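You operate a simulated robot arm through the tools that you are given. There is no shell and no other tool. Be economical: measure what you need, move in short steps, check, and stop when the job is done.

The job below is to be done with a simulated robot arm. You get a single attempt, and the scene is never put back.

TASK
Print ribs across the middle of the board's clay with the texture roller.
Fine: seat the texture board on its bed, lock the board cam, roll, stand the roller back and free the cam. Where these are worked on the way, their far stop is far enough and under half their travel is too little: board cam. What is to be rubbed or washed off counts as gone when no trace of it is left.

The check looks at the end state, three seconds after you hand in, the way a careful person would. Anything else that was tipped, shoved, dropped, spilled or broken makes it a failure.

THE ROBOT
A 6-joint arm with a two-finger parallel gripper, fixed in place. Base frame: the origin is at the foot of the arm, x ahead of it, y to its left, z up; the work surface is at about z = 800. Units: mm, degrees, N and s.
With the tool pointing down near the work surface it reaches from about 340 to 760 mm from the base axis. Its first joint turns from -66.0 to 66.0 degrees. Payload 2.45 kg.
The TCP is the grasp point between the finger pads, 24 mm short of the fingertips. In the tool frame z runs along the fingers and y along their closing line. The gripper opens to 68 mm. The fingers are 17 mm wide and 10 mm thick; the gripper's body (40 by 70 mm) begins 41 mm behind the TCP.
Orientation is that of the tool frame in the base frame, as [roll, pitch, yaw] about the fixed x, y, z axes, in that order (R = Rz(yaw) Ry(pitch) Rx(roll)). With the fingers straight down and closing along the base's y, the tool's x points along the base's -x, its y along +y and its z along -z.

THE INTERFACE
- The arm moves only by the tool move_arm. Its argument "steps" is a list of rows, each an object of numbers (a shift or turn left out is 0, a gripper value left out holds the last): "dx", "dy", "dz": the shift along the tool's x, y, z in mm; "ax", "ay", "az": the turn, a rotation vector about the tool's x, y, z in degrees; "claw": the finger opening in mm, from 0 to 68. In form: [{"dx": .., "dy": .., "dz": .., "ax": .., "ay": .., "az": .., "claw": ..}, ...]. A call has 1 to 20 rows; each row shifts and turns the commanded pose from where the row before left it, along the tool's axes as they then stand. Rows are played at 5 a second. More than 50 mm and 8.6 degrees between two rows, or a gripper value outside its range, and nothing of the call is played. A pose out of reach is approached as far as the arm can. The call stops where the force on the tool passes 90 N (or 10 N more than at its start, if that is more) or the arm is blocked; 0.2 s more then pass. Each finger travels about 108 mm/s and halts on what it meets, pressing with about 38 N; the grip force reading is that of the motor and also rises with nothing between the fingers. The clock runs only during rows and for 0.2 s after the last one: add rows that do not move to give the fingers time. The reply holds the time, the measured pose of the TCP, the force on the tool along the base axes, the opening and the grip force, in the units named above and with some noise, with the torque about the TCP (base axes, N m) and any sound that the robot's microphone picked up.
- Cameras (640 x 400 px; columns grow to the right, rows downward): "scene" is fixed at [180.4, 429.9, 1464.3]; the picture's right is [-0.59, -0.81, 0.00], its down [-0.46, 0.34, -0.82] and it looks along [0.66, -0.48, -0.58] (base axes); focal length 334 px, centre (320, 200). "wrist" rides on the gripper at [84, 11, -75] in the tool frame; the picture's right is [-0.13, 0.99, 0.00], its down [-0.60, -0.08, -0.79] and it looks along [-0.79, -0.10, 0.61] (tool axes); focal length 251 px, centre (320, 200). There is no depth. A picture from a camera that has moved, and an enlarged one, comes with that camera's place and axes in the base frame and with its lens.
- grab_frame(camera): a new picture of that camera. The clock stands still meanwhile.
- close_up(camera, box): a new picture of the part [left, top, right, bottom] of that camera's present view, enlarged. The clock stands still meanwhile.
- close_job(): hands the job in; it is judged then, once.

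Work in short steps. Places have to be worked out from the pictures, the camera data and where the tool is seen: move nearer, look again, correct. Check each grasp and each placing, and mend what went wrong. You have 120 turns and 64 pictures in all, those below and enlarged ones among them. Open the gripper and draw the arm clear of the work before you hand the job in, unless the task says otherwise; then end with one line.

The tools are called after "Call:" as name(argument=value, ...) on one line, values as JSON. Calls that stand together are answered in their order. move_arm: Moves the arm, as the interface text tells. Its arguments: {"type":"object","properties":{"steps":{"type":"array"}},"required":["steps"]} The other tools are called the same way: grab_frame (camera) takes a picture; close_up (camera, box) takes an enlarged picture of a part of a camera's view; close_job () hands the job in.

At the start:

```text
time_s: 0.0
tool_pos: [447.2, -39.4, 1265.7]
ee_rot: [-179.9, 0.0, -180.0]
force: [0.1, -0.1, 0.4]
moment: [-0.03, -0.01, -0.01]
opening: 67.8
finger_force: 0.1
```

scene: 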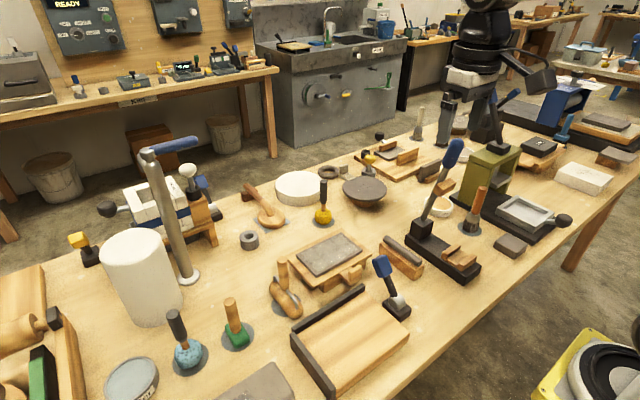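
wrist: 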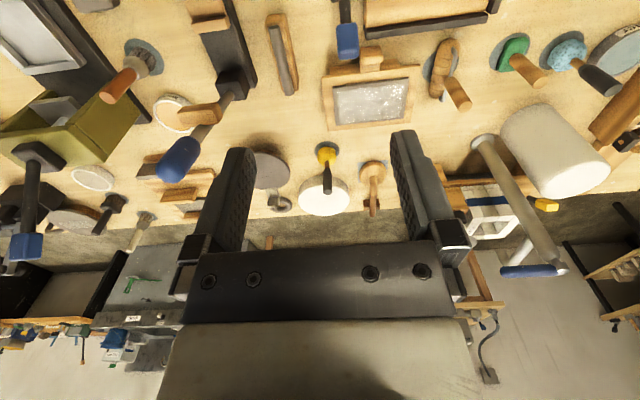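

The pictures show a board with clay, a wooden bed with dark rails, a blue-handled cam beside it and a roller-like tool. I enlarge the relevant area first.

Call:
close_up(camera="scene", box=[240, 210, 440, 400])

Call:
close_up(camera="wrist", box=[240, 0, 560, 200])

```text
2.11 times, centred on (340, 305) of scene
camera zoom: at [180.4, 429.9, 1464.3], right [-0.59, -0.81, 0.0], down [-0.46, 0.34, -0.82], along [0.66, -0.48, -0.58], focal length 704 px, centre (278, -21)
```

zoom: 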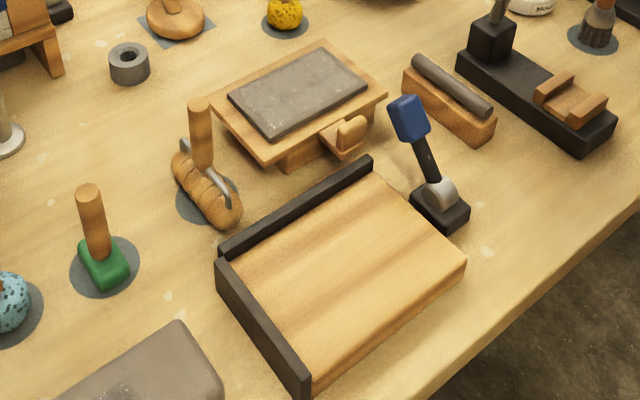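

```text
2.00 times, centred on (400, 100) of wrist
camera zoom: at [363.7, -27.0, 1339.8], right [0.13, 0.99, 0.0], down [0.6, -0.08, 0.79], along [0.79, -0.1, -0.61], focal length 503 px, centre (160, 400)
```

zoom: 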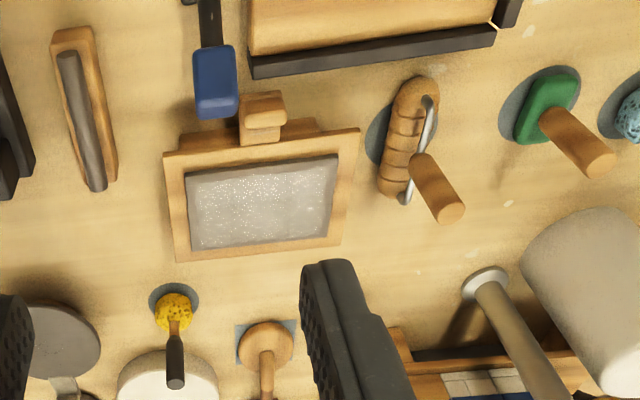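

Rough estimates from both views: board at about (680, 40), roller at (635, 200), bed at about (467, 148) and cam at about (470, 0). I move over the bed and tilt to look straight down.

Call:
move_arm(steps=[{"dx": -14.6, "dy": 34, "dz": 23}, {"dx": -14.6, "dy": 34, "dz": 23}, {"dx": -14.6, "dy": 34, "dz": 23}, {"dx": -14.6, "dy": 34, "dz": 23}, {"dx": -14.6, "dy": 34, "dz": 23}, {"ay": 7.5}, {"ay": 7.5}, {"ay": 7.5}, {"ay": 7.5}, {}])

Call:
grab_frame(camera="wrist")

```text
time_s: 2.2
tool_pos: [518.8, 132.1, 1150.4]
ee_rot: [180.0, -30.2, -180.0]
force: [0.4, 0.0, -0.1]
moment: [0.0, 0.0, -0.01]
opening: 67.8
finger_force: 0.1
```

```text
59 pictures are left
camera wrist: at [485.0, 142.9, 1256.6], right [0.11, 0.99, -0.06], down [0.92, -0.08, 0.38], along [0.38, -0.1, -0.92], focal length 251 px, centre (320, 200)
```

wrist: 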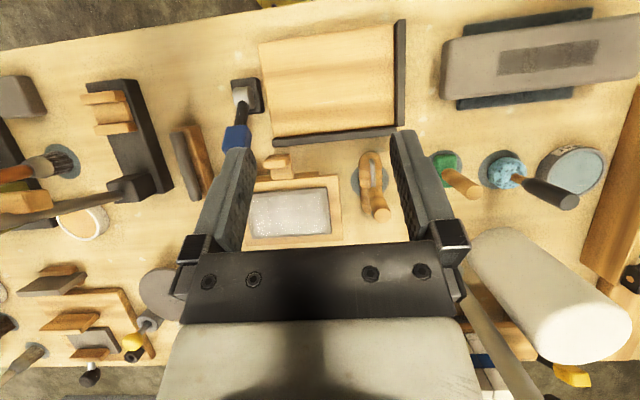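

The bed spans about x 402–540, y 30–230, with rails on its +x and +y sides; the board is about 190×130, with its handle toward the robot. I need detail on the cam, the handle and the roller.

Call:
close_up(camera="wrist", box=[180, 20, 420, 170])

Call:
close_up(camera="scene", box=[250, 220, 420, 326])

```text
2.67 times, centred on (300, 95) of wrist
camera zoom: at [485.0, 142.9, 1256.6], right [0.11, 0.99, -0.06], down [0.92, -0.08, 0.38], along [0.38, -0.1, -0.92], focal length 670 px, centre (373, 480)
```

zoom: 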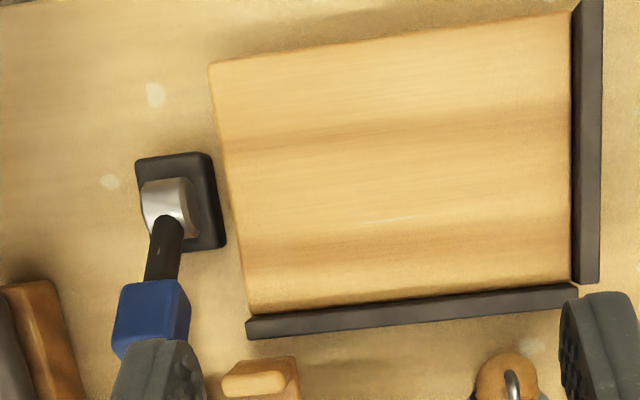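

```text
3.76 times, centred on (335, 273) of scene
camera zoom: at [180.4, 429.9, 1464.3], right [-0.59, -0.81, 0.0], down [-0.46, 0.34, -0.82], along [0.66, -0.48, -0.58], focal length 1259 px, centre (264, -75)
```

zoom: 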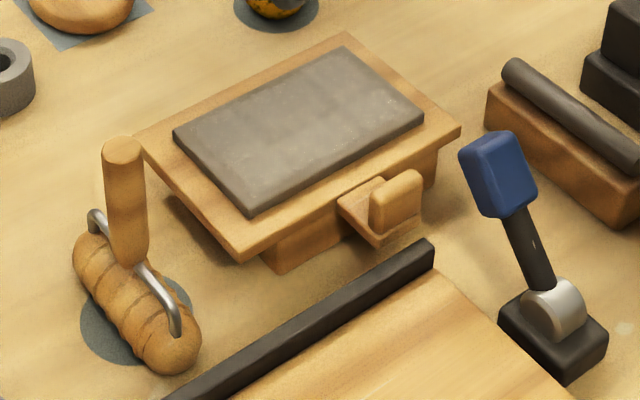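

The board has a ledge with an upright knob on its robot side, and the cam lever stands nearly up, leaning away from the robot. I drop lower and closer to see the knob and cam heights.

Call:
move_arm(steps=[{"ay": -7.5}, {"ay": -7.5}, {"ay": -7.5}, {"ay": -7.5}, {"dx": -2, "dy": -20, "dz": 36}, {"dx": -2, "dy": -20, "dz": 36}, {"dx": -2, "dy": -20, "dz": 36}, {"dx": -2, "dy": -20, "dz": 36}, {"dx": -2, "dy": -20, "dz": 36}, {}])

Call:
grab_frame(camera="wrist")

```text
time_s: 4.4
tool_pos: [527.7, 31.2, 971.4]
ee_rot: [-179.9, 0.0, 180.0]
force: [0.5, -0.6, 0.5]
moment: [-0.01, 0.01, -0.02]
opening: 67.9
finger_force: 0.0
```

```text
56 pictures are left
camera wrist: at [444.4, 41.2, 1044.1], right [0.13, 0.99, 0.0], down [0.6, -0.08, 0.79], along [0.79, -0.1, -0.61], focal length 251 px, centre (320, 200)
```

wrist: 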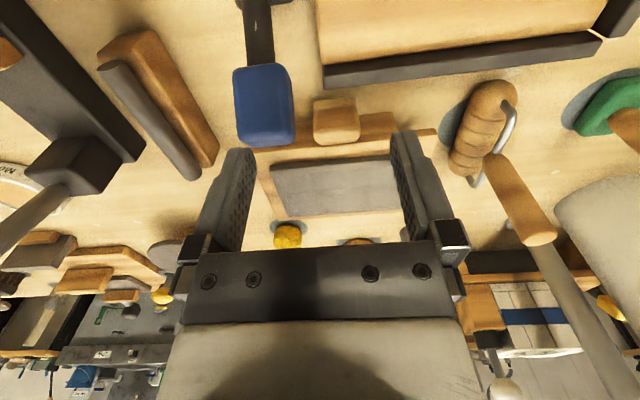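

Call:
close_up(camera="wrist", box=[220, 0, 540, 200])

```text
2.00 times, centred on (380, 100) of wrist
camera zoom: at [444.4, 41.2, 1044.1], right [0.13, 0.99, 0.0], down [0.6, -0.08, 0.79], along [0.79, -0.1, -0.61], focal length 503 px, centre (200, 400)
```

zoom: 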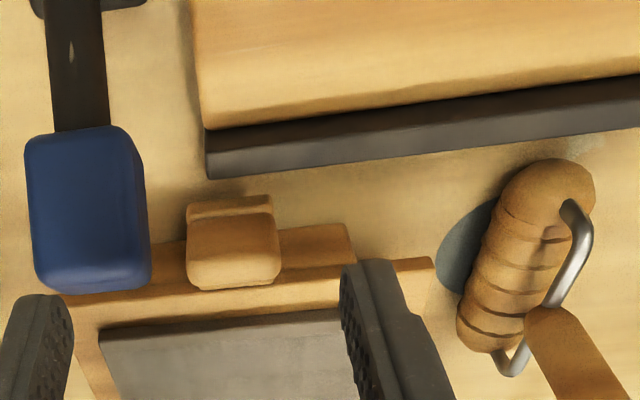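

Plate top triangulates to z≈838 and the knob top to about z 875 near (572, 37). I turn the tool 90° to look at the knob from its side, which is also the grasp orientation for closing along x.

Call:
move_arm(steps=[{"dx": -15, "dy": 33, "dz": 7}, {"dx": -15, "dy": 33, "dz": 7}, {"dx": -14, "dy": 33, "dz": 7}, {"az": 8.2}, {"az": 8.2}, {"az": 8.2}, {"az": 8.2}, {"az": 8.2}, {"az": 8.2}, {"az": 8.2}, {"az": 8.2}, {"az": 8.2}, {"az": 8.2}, {"az": 8.0}, {}])

Call:
grab_frame(camera="wrist")

```text
time_s: 7.6
tool_pos: [574.5, 130.9, 949.6]
ee_rot: [180.0, 0.1, 90.0]
force: [0.3, 0.0, 0.4]
moment: [0.04, 0.02, 0.02]
opening: 68.0
finger_force: 0.1
```

```text
54 pictures are left
camera wrist: at [586.7, 214.9, 1024.2], right [0.99, -0.13, 0.0], down [-0.08, -0.6, 0.79], along [-0.1, -0.79, -0.61], focal length 251 px, centre (320, 200)
```

wrist: 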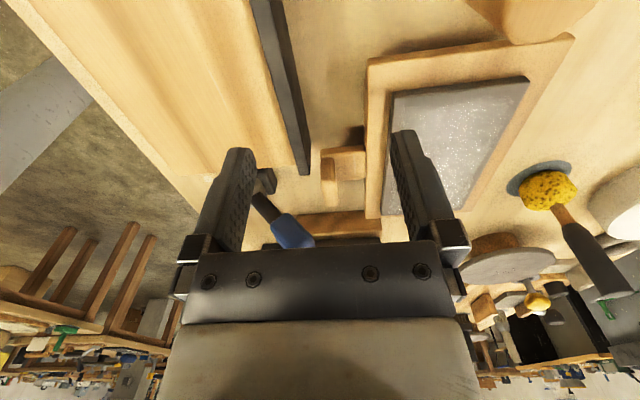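

Call:
close_up(camera="wrist", box=[240, 110, 400, 210])

```text
4.00 times, centred on (320, 160) of wrist
camera zoom: at [586.7, 214.9, 1024.2], right [0.99, -0.13, 0.0], down [-0.08, -0.6, 0.79], along [-0.1, -0.79, -0.61], focal length 1006 px, centre (320, 360)
```

zoom: 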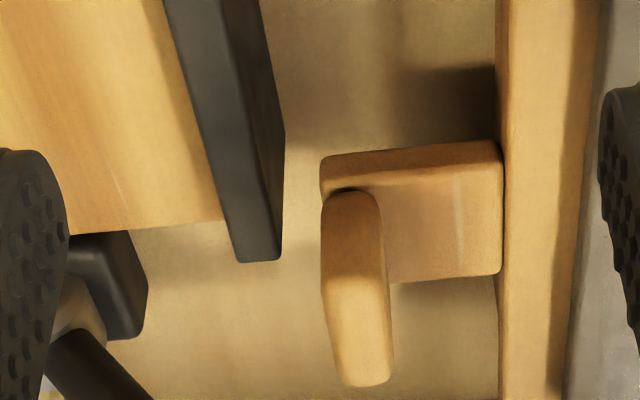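

The knob is about 15 mm thick in x, about 37 mm wide in y, centred near (572, 39), with a clear gap to the plate. I narrow the fingers and go above it.

Call:
move_arm(steps=[{"dx": -46, "dy": -2, "claw": 50}, {"dx": -46}, {"dz": 25}, {"dz": 20}, {}])

Call:
grab_frame(camera="wrist")

Call:
close_up(camera="scene", box=[250, 200, 450, 325])

```text
time_s: 8.8
tool_pos: [573.5, 37.8, 904.4]
ee_rot: [-180.0, 0.0, 89.9]
force: [-0.8, 0.3, 0.5]
moment: [0.01, 0.01, 0.03]
opening: 49.9
finger_force: 0.0
```

```text
52 pictures are left
camera wrist: at [585.9, 122.2, 978.6], right [0.99, -0.13, 0.0], down [-0.08, -0.6, 0.79], along [-0.1, -0.79, -0.61], focal length 251 px, centre (320, 200)
```

wrist: 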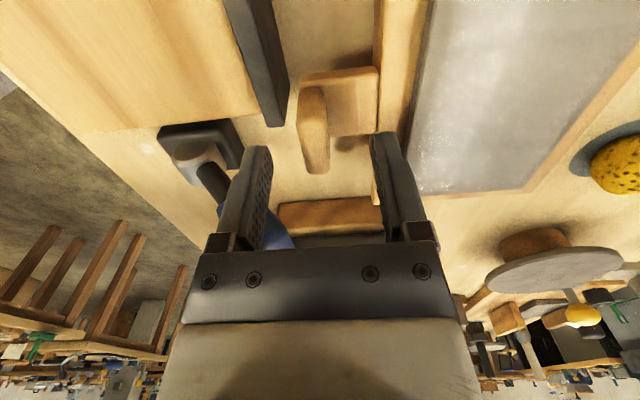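

```text
3.20 times, centred on (350, 262) of scene
camera zoom: at [180.4, 429.8, 1464.3], right [-0.59, -0.81, 0.0], down [-0.46, 0.34, -0.82], along [0.66, -0.48, -0.58], focal length 1070 px, centre (224, 0)
```

zoom: 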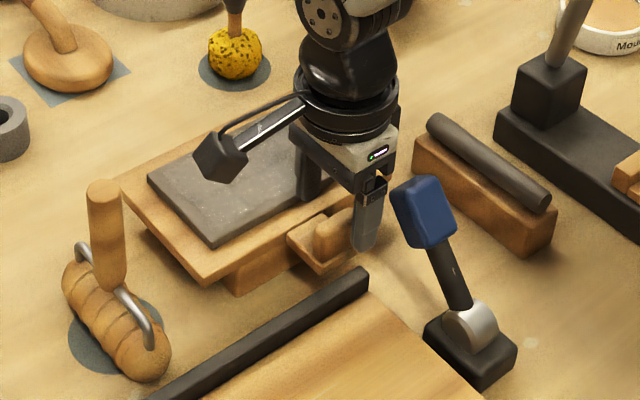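

The fingers straddle the knob, whose centre I judge to be near (571, 35). I correct slightly and descend to z≈868, then close.

Call:
move_arm(steps=[{"dx": -3, "dy": -2, "dz": 10}, {"dz": 10}, {"dz": 8}, {"dz": 6}, {}])

Call:
close_up(camera="scene", box=[310, 220, 400, 300])

```text
time_s: 10.0
tool_pos: [573.0, 36.9, 875.3]
ee_rot: [179.4, -0.1, 89.9]
force: [-9.4, -3.5, 46.6]
moment: [-0.11, -1.22, -0.11]
opening: 43.0
finger_force: 0.0
```

```text
5.00 times, centred on (355, 260) of scene
camera zoom: at [179.2, 429.7, 1464.5], right [-0.59, -0.81, 0.0], down [-0.46, 0.34, -0.82], along [0.66, -0.48, -0.57], focal length 1673 px, centre (145, -100)
```

zoom: 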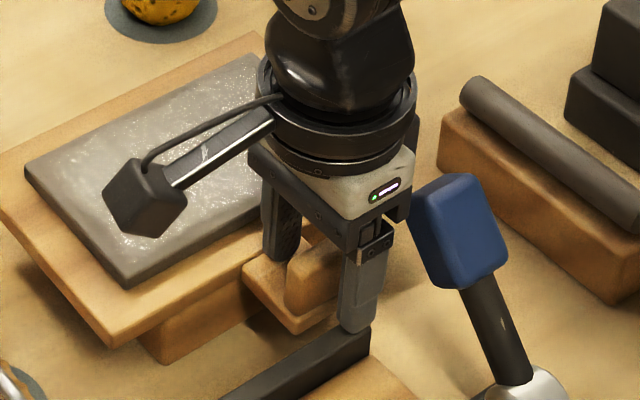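

Upward force with moment puts the contact at the +x finger, about 31 mm from the TCP: it is landing on the plate edge, so the plate top is nearer z 850. I lift, narrow the fingers and retry.

Call:
move_arm(steps=[{"dz": -12}, {"dz": -8}, {"claw": 32, "dy": -1}, {}])

Call:
grab_frame(camera="wrist")

```text
time_s: 11.0
tool_pos: [569.3, 37.1, 890.5]
ee_rot: [-179.9, 0.1, 90.0]
force: [0.6, 0.3, -0.5]
moment: [0.0, -0.03, 0.02]
opening: 31.8
finger_force: 0.0
```

```text
49 pictures are left
camera wrist: at [580.7, 121.3, 964.3], right [0.99, -0.13, 0.0], down [-0.08, -0.6, 0.79], along [-0.1, -0.79, -0.61], focal length 251 px, centre (320, 200)
```

wrist: 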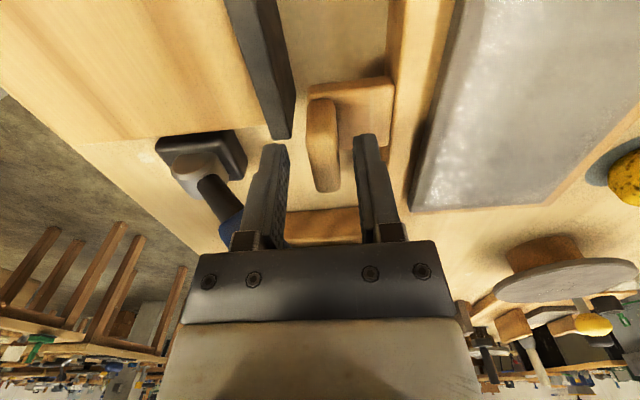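

The knob sits about 2 mm to +x of the finger centre and the fingers now clear the plate. I correct and descend.

Call:
move_arm(steps=[{"dy": 2.5, "dz": 6}, {"dz": 6}, {"dz": 5}, {"dz": 4}, {}])

```text
time_s: 12.2
tool_pos: [572.5, 36.2, 874.6]
ee_rot: [179.6, 0.0, 89.9]
force: [-17.9, 7.2, 61.5]
moment: [0.18, 0.63, -0.11]
opening: 27.4
finger_force: 0.1
```

Tips bottomed at about z 850, probably on the ledge, so there is plenty of overlap with the knob. I back off 4 mm and close.

Call:
move_arm(steps=[{"dz": -8}, {"claw": 0}, {}, {}, {}])

Call:
grab_frame(camera="wrist")

Call:
close_up(camera="scene", box=[250, 220, 410, 320])

```text
time_s: 13.4
tool_pos: [571.5, 35.3, 877.4]
ee_rot: [-179.9, 0.0, 89.9]
force: [-0.6, -0.2, 0.0]
moment: [-0.03, 0.39, 0.0]
opening: 13.7
finger_force: 33.7
```

```text
48 pictures are left
camera wrist: at [582.5, 120.0, 951.7], right [0.99, -0.13, 0.0], down [-0.08, -0.6, 0.79], along [-0.1, -0.79, -0.61], focal length 251 px, centre (320, 200)
```

wrist: 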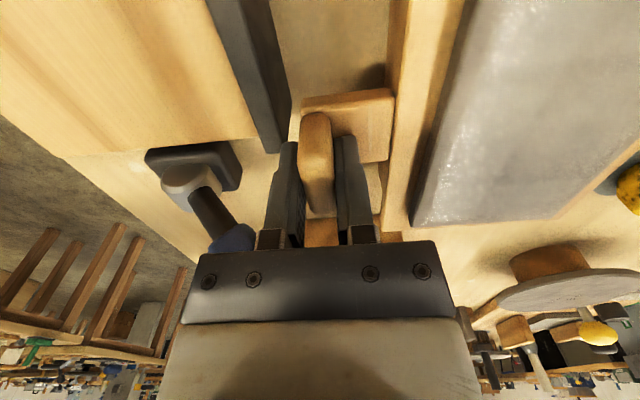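

```text
4.00 times, centred on (330, 270) of scene
camera zoom: at [180.5, 429.9, 1464.3], right [-0.59, -0.81, 0.0], down [-0.46, 0.34, -0.82], along [0.66, -0.48, -0.58], focal length 1338 px, centre (280, -80)
```

zoom: 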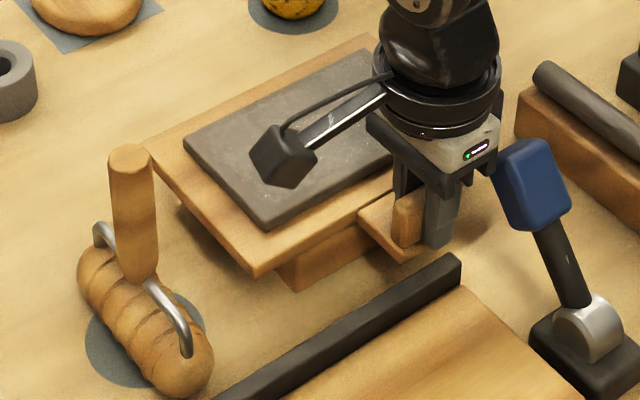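

Gripped (13.7 mm), but the pads sit toward the knob's -y end. I regrip 7 mm toward +y.

Call:
move_arm(steps=[{"claw": 28}, {}, {"dx": 7, "dz": 1}, {"claw": 0}, {}, {}, {}])

Call:
move_arm(steps=[{"dz": -5}, {"dz": -5}, {}])

Call:
close_up(camera="scene", box=[250, 220, 410, 320])

```text
time_s: 15.0
tool_pos: [571.0, 41.3, 878.1]
ee_rot: [-179.9, 0.0, 90.0]
force: [-1.4, -1.6, 2.8]
moment: [-0.16, 0.01, -0.14]
opening: 13.8
finger_force: 33.6
```

```text
time_s: 15.8
tool_pos: [571.1, 41.4, 887.9]
ee_rot: [-180.0, 0.0, 90.0]
force: [-0.2, -0.4, -4.1]
moment: [0.02, 0.4, 0.02]
opening: 13.6
finger_force: 33.9
```

```text
4.00 times, centred on (330, 270) of scene
camera zoom: at [180.5, 429.9, 1464.3], right [-0.59, -0.81, 0.0], down [-0.46, 0.34, -0.82], along [0.66, -0.48, -0.58], focal length 1338 px, centre (280, -80)
```

zoom: 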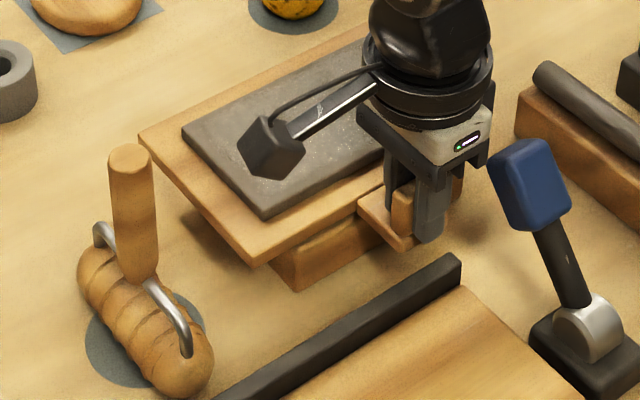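

The reading of 4.1 N with 0.4 N·m matches carrying the whole board (the block underneath is a separate stand that stays put). I lift well above the roller handle (top about z 945) and the cam lever.

Call:
move_arm(steps=[{"dz": -15}, {"dz": -20}, {"dz": -25}, {"dz": -25}, {"dz": -25}, {"dz": -10}, {}])

Call:
grab_frame(camera="scene")

```text
time_s: 17.4
tool_pos: [571.5, 42.7, 1004.8]
ee_rot: [-180.0, 0.0, 90.0]
force: [0.4, 0.4, -3.7]
moment: [0.08, 0.41, 0.01]
opening: 13.9
finger_force: 33.7
```

```text
45 pictures are left
```

scene: 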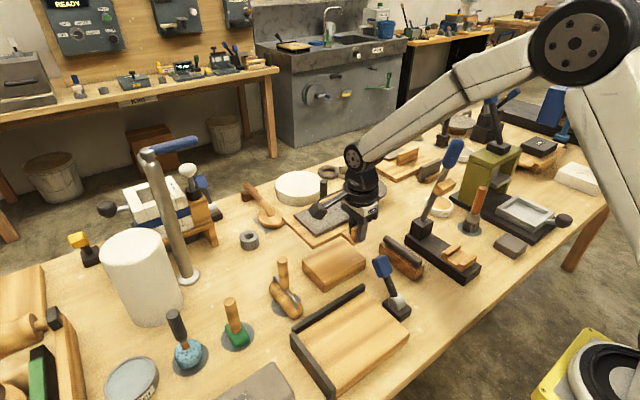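

Board is held level and clear. I carry it over the bed, toward TCP (380, 135).

Call:
move_arm(steps=[{"dx": 0, "dy": -38}, {"dx": 18.4, "dy": -38}, {"dx": 18.4, "dy": -38}, {"dx": 18.4, "dy": -38}, {"dx": 18.4, "dy": -38}, {"dx": 18.4}, {}])

Call:
close_up(camera="scene", box=[220, 200, 440, 400])

Call:
grab_frame(camera="wrist")

```text
time_s: 19.0
tool_pos: [381.4, 135.3, 1007.7]
ee_rot: [179.9, 0.0, 90.0]
force: [-0.1, -0.8, -5.0]
moment: [0.04, 0.37, -0.01]
opening: 13.7
finger_force: 34.6
```

```text
2.00 times, centred on (330, 300) of scene
camera zoom: at [180.4, 429.9, 1464.3], right [-0.59, -0.81, 0.0], down [-0.46, 0.34, -0.82], along [0.66, -0.48, -0.58], focal length 669 px, centre (300, 0)
```

zoom: 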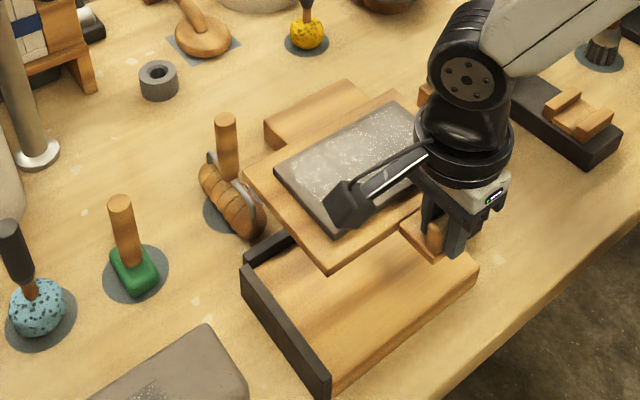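

```text
43 pictures are left
camera wrist: at [394.2, 219.2, 1081.7], right [0.99, -0.13, 0.0], down [-0.08, -0.6, 0.79], along [-0.1, -0.79, -0.61], focal length 251 px, centre (320, 200)
```

wrist: 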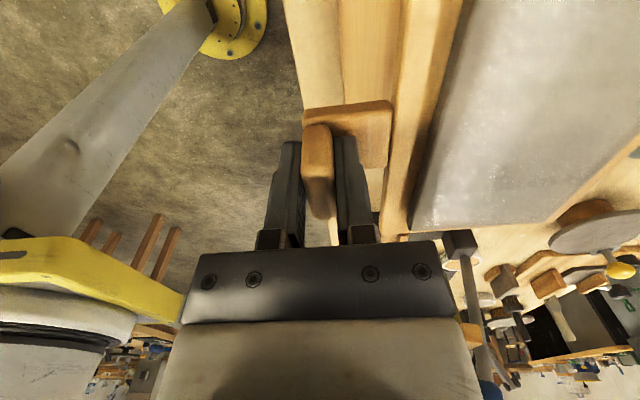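

Board appears aligned with the bed within about a degree. I descend to just above rail height with clearance from both rails, then check alignment.

Call:
move_arm(steps=[{"dx": -7, "dy": -7, "dz": 20}, {"dz": 25}, {"dz": 25}, {"dz": 20}, {"dz": 12}, {}])

Call:
close_up(camera="scene", box=[260, 260, 430, 400])

Call:
grab_frame(camera="wrist")

```text
time_s: 20.4
tool_pos: [374.8, 128.3, 905.0]
ee_rot: [-179.9, 0.0, 90.0]
force: [0.3, -0.6, -3.2]
moment: [0.0, 0.38, -0.03]
opening: 13.9
finger_force: 33.9
```

```text
2.86 times, centred on (345, 330) of scene
camera zoom: at [180.5, 429.9, 1464.3], right [-0.59, -0.81, 0.0], down [-0.46, 0.34, -0.82], along [0.66, -0.48, -0.58], focal length 956 px, centre (249, -171)
```

zoom: 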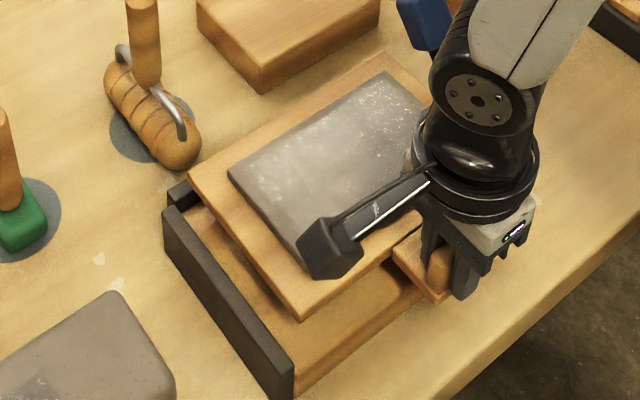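

```text
41 pictures are left
camera wrist: at [386.5, 212.4, 979.5], right [0.99, -0.13, 0.0], down [-0.08, -0.6, 0.79], along [-0.1, -0.79, -0.61], focal length 251 px, centre (320, 200)
```

wrist: 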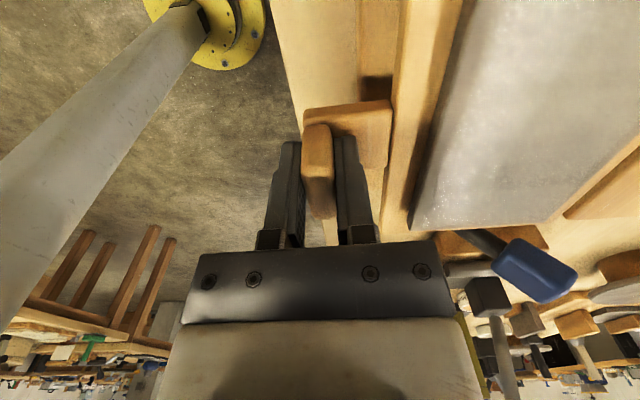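

Gaps read as about 9–12 mm to the +y rail and about 5–8 mm to the +x rail. I close most of the gap and lower gently until contact.

Call:
move_arm(steps=[{"dx": 6, "dy": 0.5}, {"dz": 8}, {"dz": 6}, {"dz": 4}, {}])

Call:
move_arm(steps=[{"dz": 3}, {"dz": 3}, {}])

Call:
close_up(camera="scene", box=[260, 260, 430, 400])

```text
time_s: 21.6
tool_pos: [375.9, 133.6, 886.6]
ee_rot: [-180.0, 0.0, 89.9]
force: [-0.8, -0.8, -4.5]
moment: [0.02, 0.38, -0.02]
opening: 13.7
finger_force: 33.8
```

```text
time_s: 22.4
tool_pos: [374.3, 134.4, 881.3]
ee_rot: [179.9, 0.0, 90.0]
force: [0.1, 1.0, -4.2]
moment: [0.04, 0.39, -0.01]
opening: 13.8
finger_force: 33.9
```

```text
2.86 times, centred on (345, 330) of scene
camera zoom: at [180.5, 429.9, 1464.3], right [-0.59, -0.81, 0.0], down [-0.46, 0.34, -0.82], along [0.66, -0.48, -0.58], focal length 956 px, centre (249, -171)
```

zoom: 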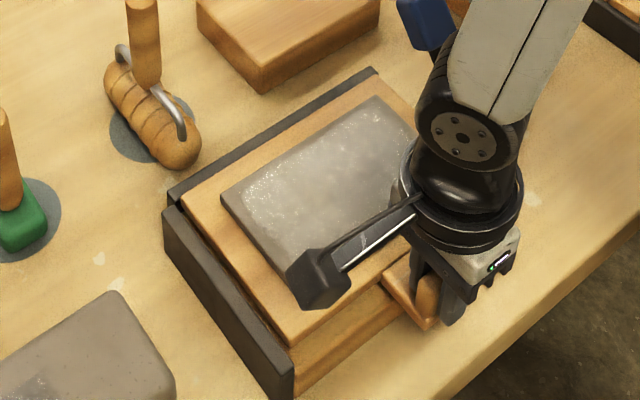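

The plate is inside the rails with small gaps. I keep lowering to contact.

Call:
move_arm(steps=[{"dz": 3}, {"dz": 3}, {}])

Call:
move_arm(steps=[{"dz": 2}, {"dz": 2}, {}])

```text
time_s: 23.2
tool_pos: [375.7, 133.5, 872.9]
ee_rot: [180.0, 0.0, 90.0]
force: [-0.4, 0.6, -4.5]
moment: [0.03, 0.37, 0.03]
opening: 13.9
finger_force: 33.4
```

```text
time_s: 24.0
tool_pos: [375.4, 134.6, 871.3]
ee_rot: [179.9, -0.1, 90.0]
force: [-5.3, -3.6, 33.0]
moment: [0.02, -0.4, -0.03]
opening: 13.8
finger_force: 33.9
```

Seated on the bed at z≈872. I ease off and slide it toward the +x rail, then the +y rail, in small steps.

Call:
move_arm(steps=[{"dz": -1.5}, {"dy": 1.5}, {"dy": 1.5}, {"dy": 1}, {}])

Call:
move_arm(steps=[{"dx": 1.5}, {"dx": 1}, {"dx": 1}, {}])

Call:
close_up(camera="scene", box=[290, 270, 400, 400])

```text
time_s: 25.2
tool_pos: [375.5, 133.4, 871.7]
ee_rot: [-179.6, 0.2, 90.1]
force: [-25.8, 8.9, 4.1]
moment: [0.28, -0.16, -0.08]
opening: 13.6
finger_force: 33.6
```

```text
time_s: 26.2
tool_pos: [375.9, 137.1, 872.0]
ee_rot: [-179.6, 0.2, 90.0]
force: [-20.0, -8.4, 2.7]
moment: [0.31, -0.19, 0.15]
opening: 13.7
finger_force: 33.9
```

```text
3.08 times, centred on (345, 335) of scene
camera zoom: at [179.9, 429.6, 1464.4], right [-0.59, -0.81, 0.0], down [-0.46, 0.34, -0.82], along [0.66, -0.48, -0.57], focal length 1029 px, centre (243, -215)
```

zoom: 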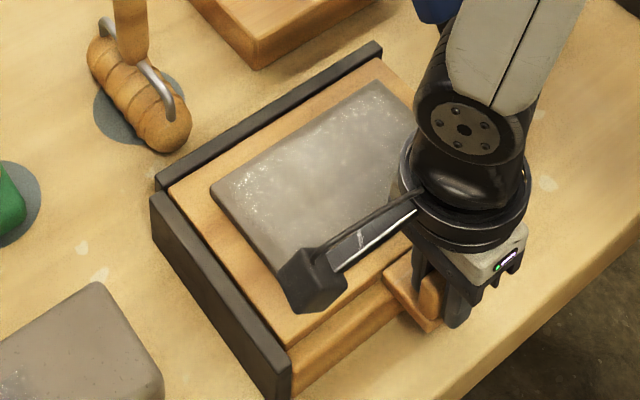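

It is against the +x rail. I push a little further in +y to confirm that contact, then relax the x push.

Call:
move_arm(steps=[{"dx": 1, "dy": -1}, {"dx": 1, "dy": -1}, {"dx": 1}, {}])

```text
time_s: 27.2
tool_pos: [375.9, 139.7, 872.2]
ee_rot: [-180.0, 0.0, 89.9]
force: [-4.5, -29.6, 10.3]
moment: [0.1, -0.17, -0.31]
opening: 13.8
finger_force: 33.8
```

Both rails are touched. I relax, open and rise, then move back to look.

Call:
move_arm(steps=[{"dx": -1.5}, {"claw": 28}, {}, {"dz": -15}, {"dz": -25}, {"dz": -40}, {"dz": -40}, {}])

Call:
close_up(camera="scene", box=[270, 230, 430, 400])

```text
time_s: 29.0
tool_pos: [377.4, 138.1, 994.5]
ee_rot: [-180.0, 0.0, 90.0]
force: [0.1, -0.6, 0.1]
moment: [-0.04, 0.0, 0.0]
opening: 27.8
finger_force: 0.0
```

```text
2.35 times, centred on (350, 315) of scene
camera zoom: at [180.4, 429.8, 1464.3], right [-0.59, -0.81, 0.0], down [-0.46, 0.34, -0.82], along [0.66, -0.48, -0.58], focal length 787 px, centre (249, -71)
```

zoom: 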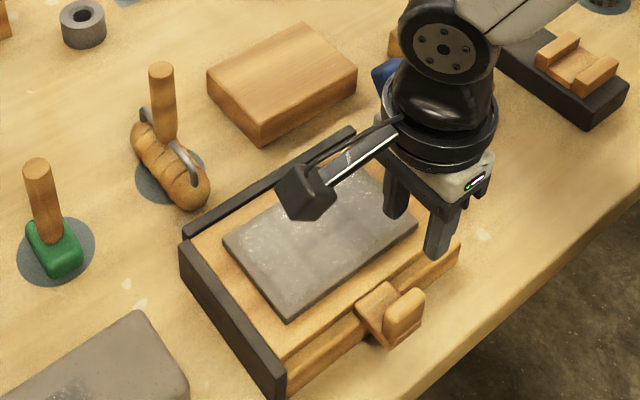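

The board sits well in the corner. Next is the cam: its blue handle triangulates to about (529, −4, 901) with the pivot near (470, −6, 825), so the lever swings in the x–z plane. I take a side look.

Call:
move_arm(steps=[{"dx": -25, "dy": 40}, {"dx": -25, "dy": 41}, {"dx": -20, "dy": 41}, {}])

Call:
grab_frame(camera="wrist")

Call:
close_up(camera="scene", box=[330, 220, 450, 330])

```text
time_s: 30.0
tool_pos: [499.0, 66.3, 988.1]
ee_rot: [180.0, 0.1, 90.0]
force: [0.6, -0.3, 0.1]
moment: [-0.01, -0.01, -0.02]
opening: 28.2
finger_force: 0.1
```

```text
37 pictures are left
camera wrist: at [511.2, 149.7, 1063.7], right [0.99, -0.13, 0.0], down [-0.08, -0.6, 0.79], along [-0.1, -0.79, -0.61], focal length 251 px, centre (320, 200)
```

wrist: 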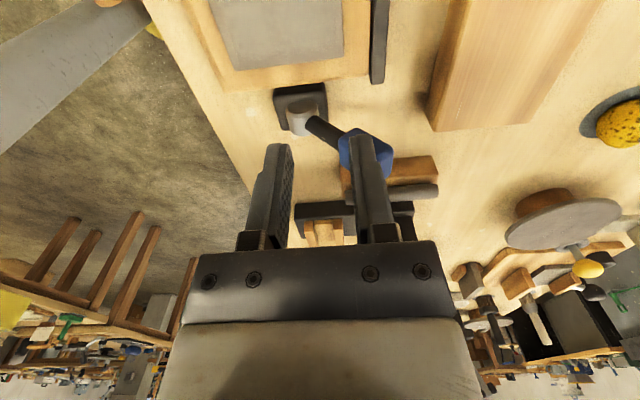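

```text
3.64 times, centred on (390, 275) of scene
camera zoom: at [180.4, 429.8, 1464.3], right [-0.59, -0.81, 0.0], down [-0.46, 0.34, -0.82], along [0.66, -0.48, -0.58], focal length 1216 px, centre (66, -73)
```

zoom: 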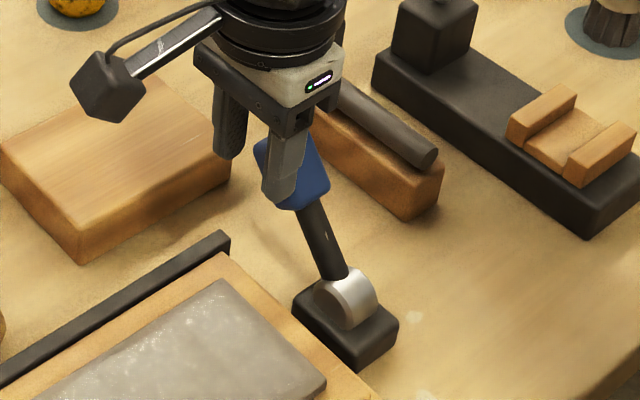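

Call:
close_up(camera="wrist", box=[250, 70, 410, 170])

Call:
close_up(camera="scene", box=[375, 275, 425, 325])

```text
4.00 times, centred on (330, 120) of wrist
camera zoom: at [511.2, 149.7, 1063.7], right [0.99, -0.13, 0.0], down [-0.08, -0.6, 0.79], along [-0.1, -0.79, -0.61], focal length 1006 px, centre (280, 520)
```

zoom: 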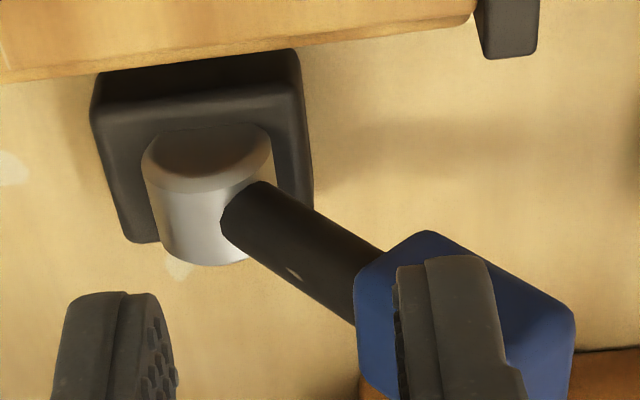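

```text
8.00 times, centred on (400, 300) of scene
camera zoom: at [180.4, 429.8, 1464.3], right [-0.59, -0.81, 0.0], down [-0.46, 0.34, -0.82], along [0.66, -0.48, -0.58], focal length 2676 px, centre (-320, -600)
```

zoom: 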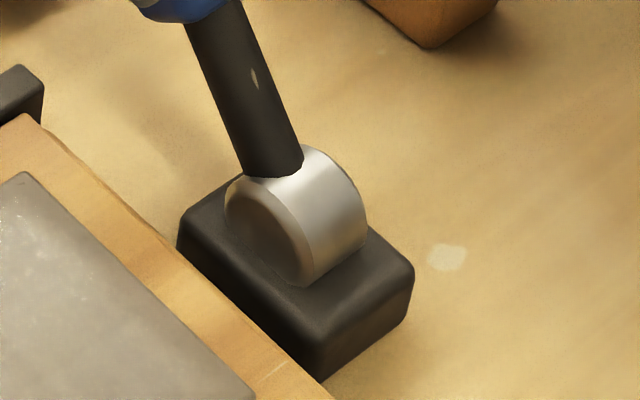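

The drum axis runs along y, so the lever swings over the top toward −x. I'll go to its +x side with closed fingers and push it over in steps.

Call:
move_arm(steps=[{"dx": -24, "dy": 28, "claw": 0}, {"dx": -24, "dy": 28}, {"dx": -24, "dy": 28}, {"dz": 20}, {"dz": 25}, {"dz": 20}, {}])

Call:
close_up(camera="scene", box=[310, 200, 450, 330])

```text
time_s: 31.6
tool_pos: [581.8, -2.8, 927.5]
ee_rot: [-179.9, 0.0, 89.9]
force: [-1.5, -0.3, -0.7]
moment: [0.01, -0.01, 0.02]
opening: 0.1
finger_force: 23.8
```

```text
3.08 times, centred on (380, 265) of scene
camera zoom: at [180.4, 429.9, 1464.3], right [-0.59, -0.81, 0.0], down [-0.46, 0.34, -0.82], along [0.66, -0.48, -0.58], focal length 1029 px, centre (135, 0)
```

zoom: 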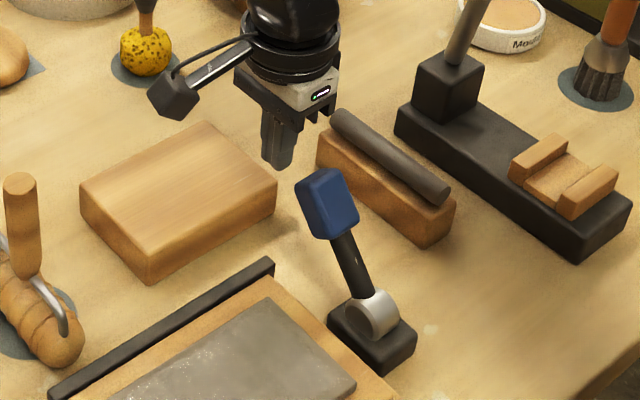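

Fingers are beyond the handle on its +x side. I lower 10 mm and push toward −x.

Call:
move_arm(steps=[{"dz": 10}, {"dy": -12}, {"dy": -12}, {"dy": -12}, {"dy": -12}, {"dy": -12}, {}])

Call:
close_up(camera="scene", box=[310, 200, 450, 330])

```text
time_s: 33.2
tool_pos: [543.8, -3.6, 931.3]
ee_rot: [176.3, 0.0, 90.0]
force: [48.1, 6.8, 69.1]
moment: [-0.07, 0.32, -0.01]
opening: 0.2
finger_force: 23.5
```

```text
3.08 times, centred on (380, 265) of scene
camera zoom: at [180.5, 430.1, 1464.2], right [-0.59, -0.81, 0.0], down [-0.46, 0.34, -0.82], along [0.66, -0.48, -0.58], focal length 1029 px, centre (135, 0)
```

zoom: 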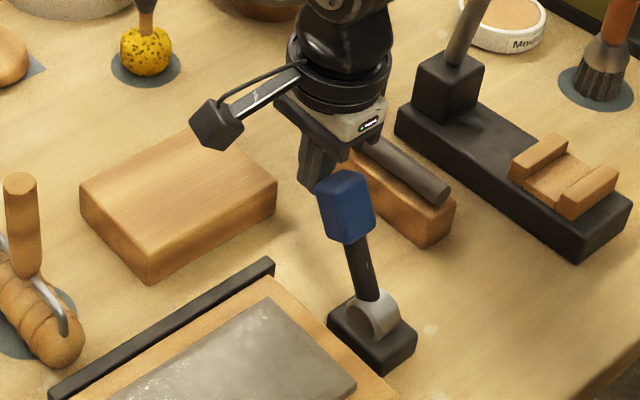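

The lever has begun to move, but the fingertips rode up over the handle's top corner. I back off, go lower and push again.

Call:
move_arm(steps=[{"dz": -10, "dy": 5}, {"dy": 25}, {"dy": 15}, {"dz": 20}, {"dz": 20}, {}])

Call:
move_arm(steps=[{"dy": -10}, {"dy": -10}, {"dy": -10}, {"dy": -10}, {"dy": -10, "dz": -3}, {}])

Call:
close_up(camera="scene", box=[310, 200, 450, 330])

```text
time_s: 34.6
tool_pos: [566.3, -1.5, 886.5]
ee_rot: [180.0, -0.1, 90.0]
force: [-0.2, 0.4, -0.2]
moment: [0.01, 0.0, 0.01]
opening: 0.0
finger_force: 23.9
```

```text
time_s: 36.0
tool_pos: [517.5, -2.8, 891.0]
ee_rot: [180.0, -0.1, 90.0]
force: [0.5, -0.8, 0.3]
moment: [0.07, 0.03, 0.02]
opening: 0.1
finger_force: 23.7
```

```text
3.08 times, centred on (380, 265) of scene
camera zoom: at [180.4, 429.8, 1464.3], right [-0.59, -0.81, 0.0], down [-0.46, 0.34, -0.82], along [0.66, -0.48, -0.58], focal length 1029 px, centre (135, 0)
```

zoom: 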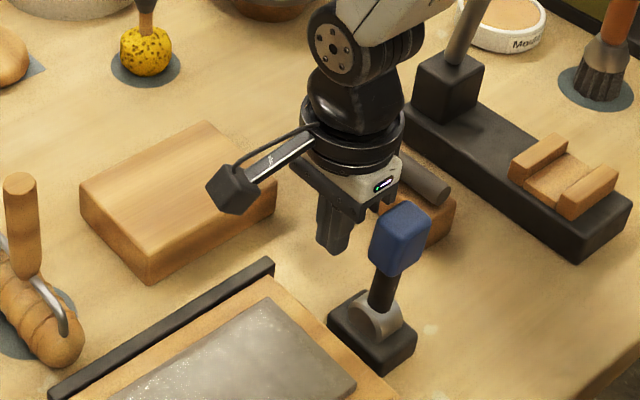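

The lever is now about vertical (handle near x 467, z 915). I raise slightly so the gripper body clears it and continue pushing.

Call:
move_arm(steps=[{"dz": -18, "dy": 3}, {"dy": -12}, {"dy": -12}, {"dy": -12}, {"dy": -12}, {}])

Call:
close_up(camera="scene", box=[310, 200, 450, 330])

```text
time_s: 37.4
tool_pos: [471.6, -3.7, 909.8]
ee_rot: [180.0, -0.1, 90.0]
force: [1.0, 0.7, 0.3]
moment: [0.02, -0.03, -0.01]
opening: 0.0
finger_force: 23.6
```

```text
3.08 times, centred on (380, 265) of scene
camera zoom: at [180.4, 429.9, 1464.3], right [-0.59, -0.81, 0.0], down [-0.46, 0.34, -0.82], along [0.66, -0.48, -0.58], focal length 1029 px, centre (135, 0)
```

zoom: 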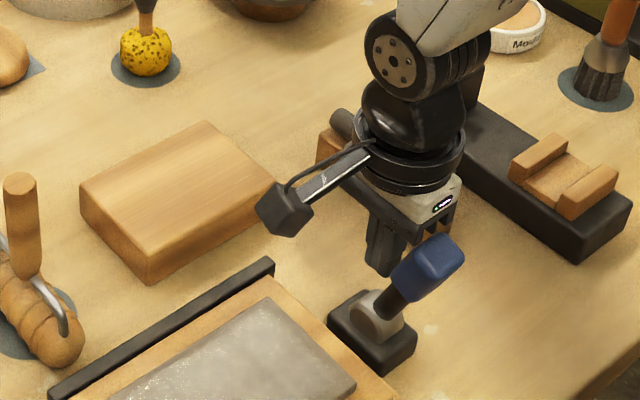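

The lever follows, now leaning about 20–25° toward −x. I keep pushing until it stops.

Call:
move_arm(steps=[{"dy": -10}, {"dy": -10}, {"dy": -10}, {"dy": -10}, {}])

Call:
close_up(camera="scene", box=[310, 200, 450, 330])

```text
time_s: 38.6
tool_pos: [442.5, -3.4, 910.6]
ee_rot: [178.7, 0.1, 90.1]
force: [37.0, 5.3, -11.9]
moment: [0.09, -0.67, 0.04]
opening: 0.1
finger_force: 23.4
```

```text
3.08 times, centred on (380, 265) of scene
camera zoom: at [181.5, 430.0, 1464.1], right [-0.59, -0.81, 0.0], down [-0.46, 0.34, -0.82], along [0.66, -0.48, -0.58], focal length 1029 px, centre (135, 0)
```

zoom: 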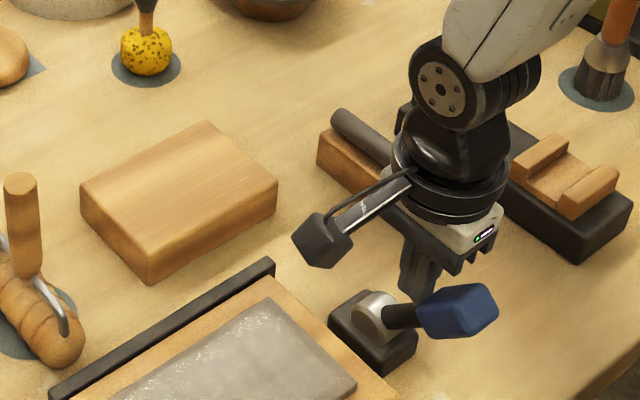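

There is resistance of 37 N, and the lever leans about 40° past vertical. I push a few mm more to see whether this is the stop.

Call:
move_arm(steps=[{"dy": -5}, {"dy": -5}, {}])

Call:
close_up(camera="scene", box=[310, 200, 450, 330])

```text
time_s: 39.4
tool_pos: [440.1, -4.1, 912.4]
ee_rot: [177.3, 0.1, 90.0]
force: [62.1, 13.9, -4.4]
moment: [0.23, -1.03, -0.09]
opening: 0.0
finger_force: 23.4
```

```text
3.08 times, centred on (380, 265) of scene
camera zoom: at [182.1, 430.2, 1463.9], right [-0.59, -0.81, 0.0], down [-0.46, 0.34, -0.82], along [0.66, -0.48, -0.58], focal length 1029 px, centre (135, 0)
```

zoom: 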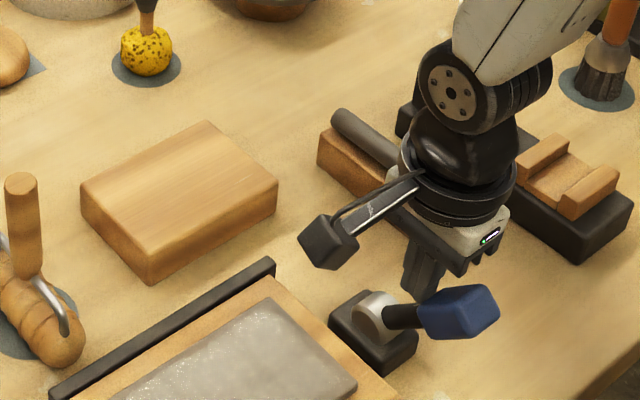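

The lever sits at its far stop, unmoved even at 62 N, so the cam is locked. I retreat up, turn back to yaw 180 with fingers closing along y, and go above the roller handle near (643, 195).

Call:
move_arm(steps=[{"dy": 12}, {"dz": -30}, {"dz": -40}, {"az": -8.2}, {"az": -8.2}, {"az": -8.2}, {"az": -8.2}, {"az": -8.2}, {"az": -8.2}, {"az": -8.2}, {"az": -8.2}, {"az": -8.2}, {"az": -8.2}, {"az": -8.0}, {"claw": 60}, {}])

Call:
close_up(camera="scene", box=[260, 240, 430, 380])

```text
time_s: 42.8
tool_pos: [434.7, -3.8, 976.8]
ee_rot: [-180.0, 0.0, -179.9]
force: [-0.1, 1.2, 1.0]
moment: [0.0, 0.04, 0.02]
opening: 60.0
finger_force: 0.1
```

```text
2.86 times, centred on (345, 310) of scene
camera zoom: at [180.4, 429.9, 1464.3], right [-0.59, -0.81, 0.0], down [-0.46, 0.34, -0.82], along [0.66, -0.48, -0.58], focal length 956 px, centre (249, -114)
```

zoom: 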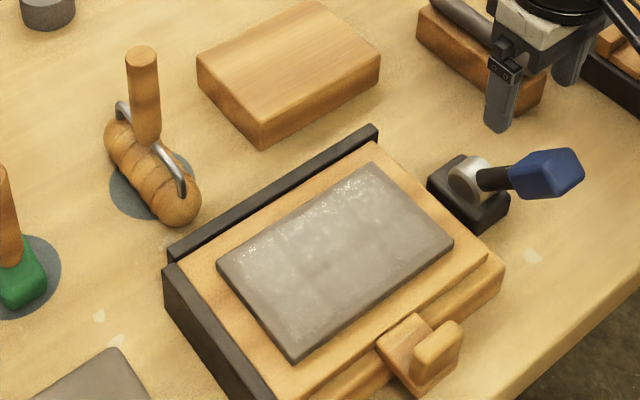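

Cam is locked; clay spans about x 431–516, y 67–212. I move to just short of the roller handle and look.

Call:
move_arm(steps=[{"dz": -25}, {"dx": -27, "dy": 33}, {"dx": -27, "dy": 33}, {"dx": -27, "dy": 33}, {"dx": -27, "dy": 33}, {"dx": -27, "dy": 33}, {"dx": -30, "dy": 33}, {}])

Call:
grab_frame(camera="wrist")

Call:
close_up(camera="scene", box=[240, 210, 350, 310])

```text
time_s: 44.6
tool_pos: [599.4, 195.1, 1002.4]
ee_rot: [-180.0, 0.0, 180.0]
force: [0.1, 0.0, 0.1]
moment: [-0.01, 0.03, -0.01]
opening: 60.0
finger_force: 0.0
```

```text
26 pictures are left
camera wrist: at [516.9, 205.3, 1077.5], right [0.13, 0.99, 0.0], down [0.6, -0.08, 0.79], along [0.79, -0.1, -0.61], focal length 251 px, centre (320, 200)
```

wrist: 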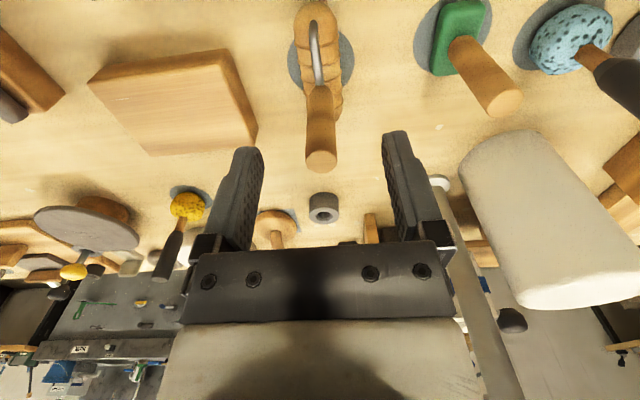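

```text
4.00 times, centred on (295, 260) of scene
camera zoom: at [180.4, 429.9, 1464.3], right [-0.59, -0.81, 0.0], down [-0.46, 0.34, -0.82], along [0.66, -0.48, -0.58], focal length 1338 px, centre (420, -40)
```

zoom: 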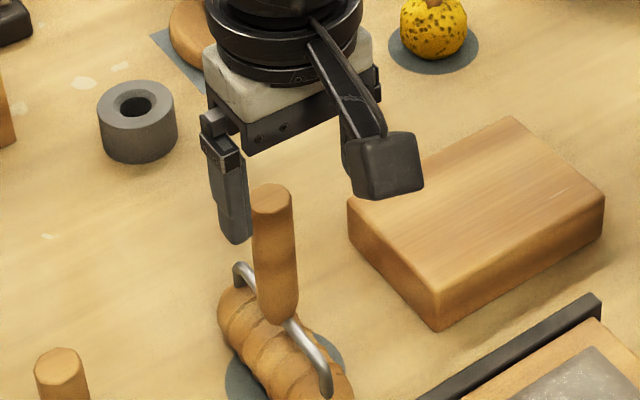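

Handle is vertical at about (643, 190), top near z 942. I centre over it and descend to z 906.

Call:
move_arm(steps=[{"dx": -44.5, "dy": -5}, {"dz": 30}, {"dz": 25}, {"dz": 20}, {"dz": 10}, {"dz": 10}, {}])

Call:
grab_frame(camera="wrist")

```text
time_s: 46.2
tool_pos: [645.5, 189.1, 908.1]
ee_rot: [-180.0, 0.1, -179.9]
force: [-1.4, -1.2, 5.7]
moment: [0.01, -0.05, -0.01]
opening: 59.8
finger_force: 0.1
```

```text
24 pictures are left
camera wrist: at [562.0, 200.0, 982.7], right [0.13, 0.99, 0.0], down [0.6, -0.08, 0.79], along [0.79, -0.1, -0.61], focal length 251 px, centre (320, 200)
```

wrist: 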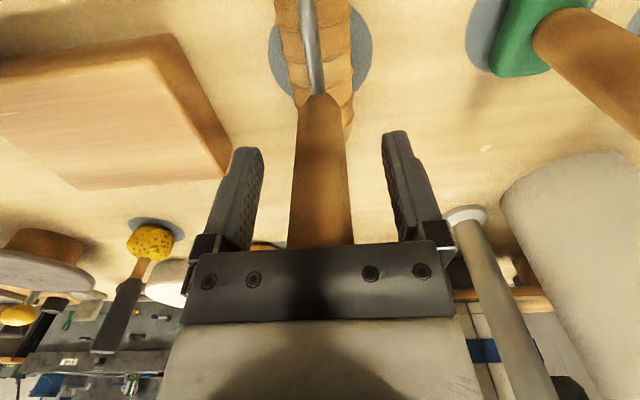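

The palm just touches the handle top (5.7 N). I back up 4 mm and close on it.

Call:
move_arm(steps=[{"dz": -4}, {"claw": 0}, {}, {}, {}])

Call:
move_arm(steps=[{"dz": -10}, {"dz": -10}, {"dz": -20}, {"dz": -30}, {"dz": -30}, {}])

Call:
close_up(camera="scene", box=[240, 200, 380, 310])

```text
time_s: 47.4
tool_pos: [643.8, 188.3, 913.1]
ee_rot: [-179.9, 0.0, 180.0]
force: [0.1, -0.9, -0.7]
moment: [0.04, -0.03, -0.02]
opening: 23.6
finger_force: 38.0
```

```text
time_s: 48.8
tool_pos: [643.3, 190.3, 1012.4]
ee_rot: [-179.9, 0.0, 180.0]
force: [0.4, -0.2, -2.1]
moment: [-0.02, -0.01, 0.01]
opening: 23.7
finger_force: 37.6
```

```text
3.64 times, centred on (310, 255) of scene
camera zoom: at [180.4, 429.9, 1464.3], right [-0.59, -0.81, 0.0], down [-0.46, 0.34, -0.82], along [0.66, -0.48, -0.58], focal length 1216 px, centre (356, 0)
```

zoom: 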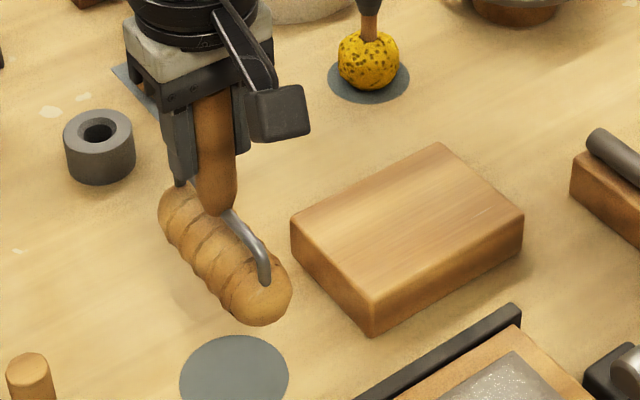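

Roller lifted; its bottom is about 111 mm below the TCP. I carry it over the +y part of the clay and lower toward contact at about TCP z 963.

Call:
move_arm(steps=[{"dx": 41}, {"dx": 41}, {"dx": 41}, {"dx": 42}, {}, {"dz": 15}, {"dz": 15}, {}])

Call:
close_up(camera="scene", box=[260, 240, 430, 380])

```text
time_s: 50.6
tool_pos: [480.9, 189.6, 982.4]
ee_rot: [180.0, 0.1, 180.0]
force: [-0.3, 1.0, -2.9]
moment: [0.03, -0.01, -0.02]
opening: 23.8
finger_force: 37.9
```

```text
2.86 times, centred on (345, 310) of scene
camera zoom: at [180.4, 429.9, 1464.3], right [-0.59, -0.81, 0.0], down [-0.46, 0.34, -0.82], along [0.66, -0.48, -0.58], focal length 956 px, centre (249, -114)
```

zoom: 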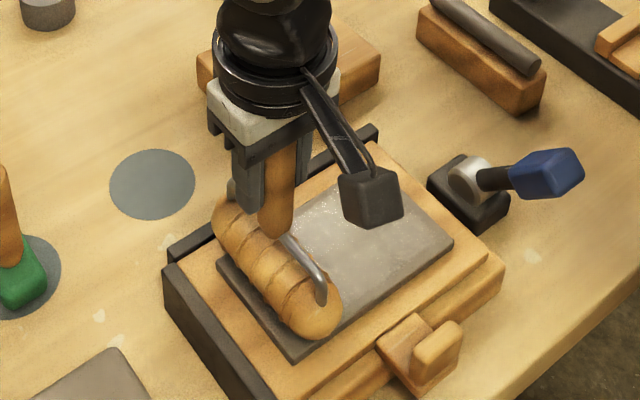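

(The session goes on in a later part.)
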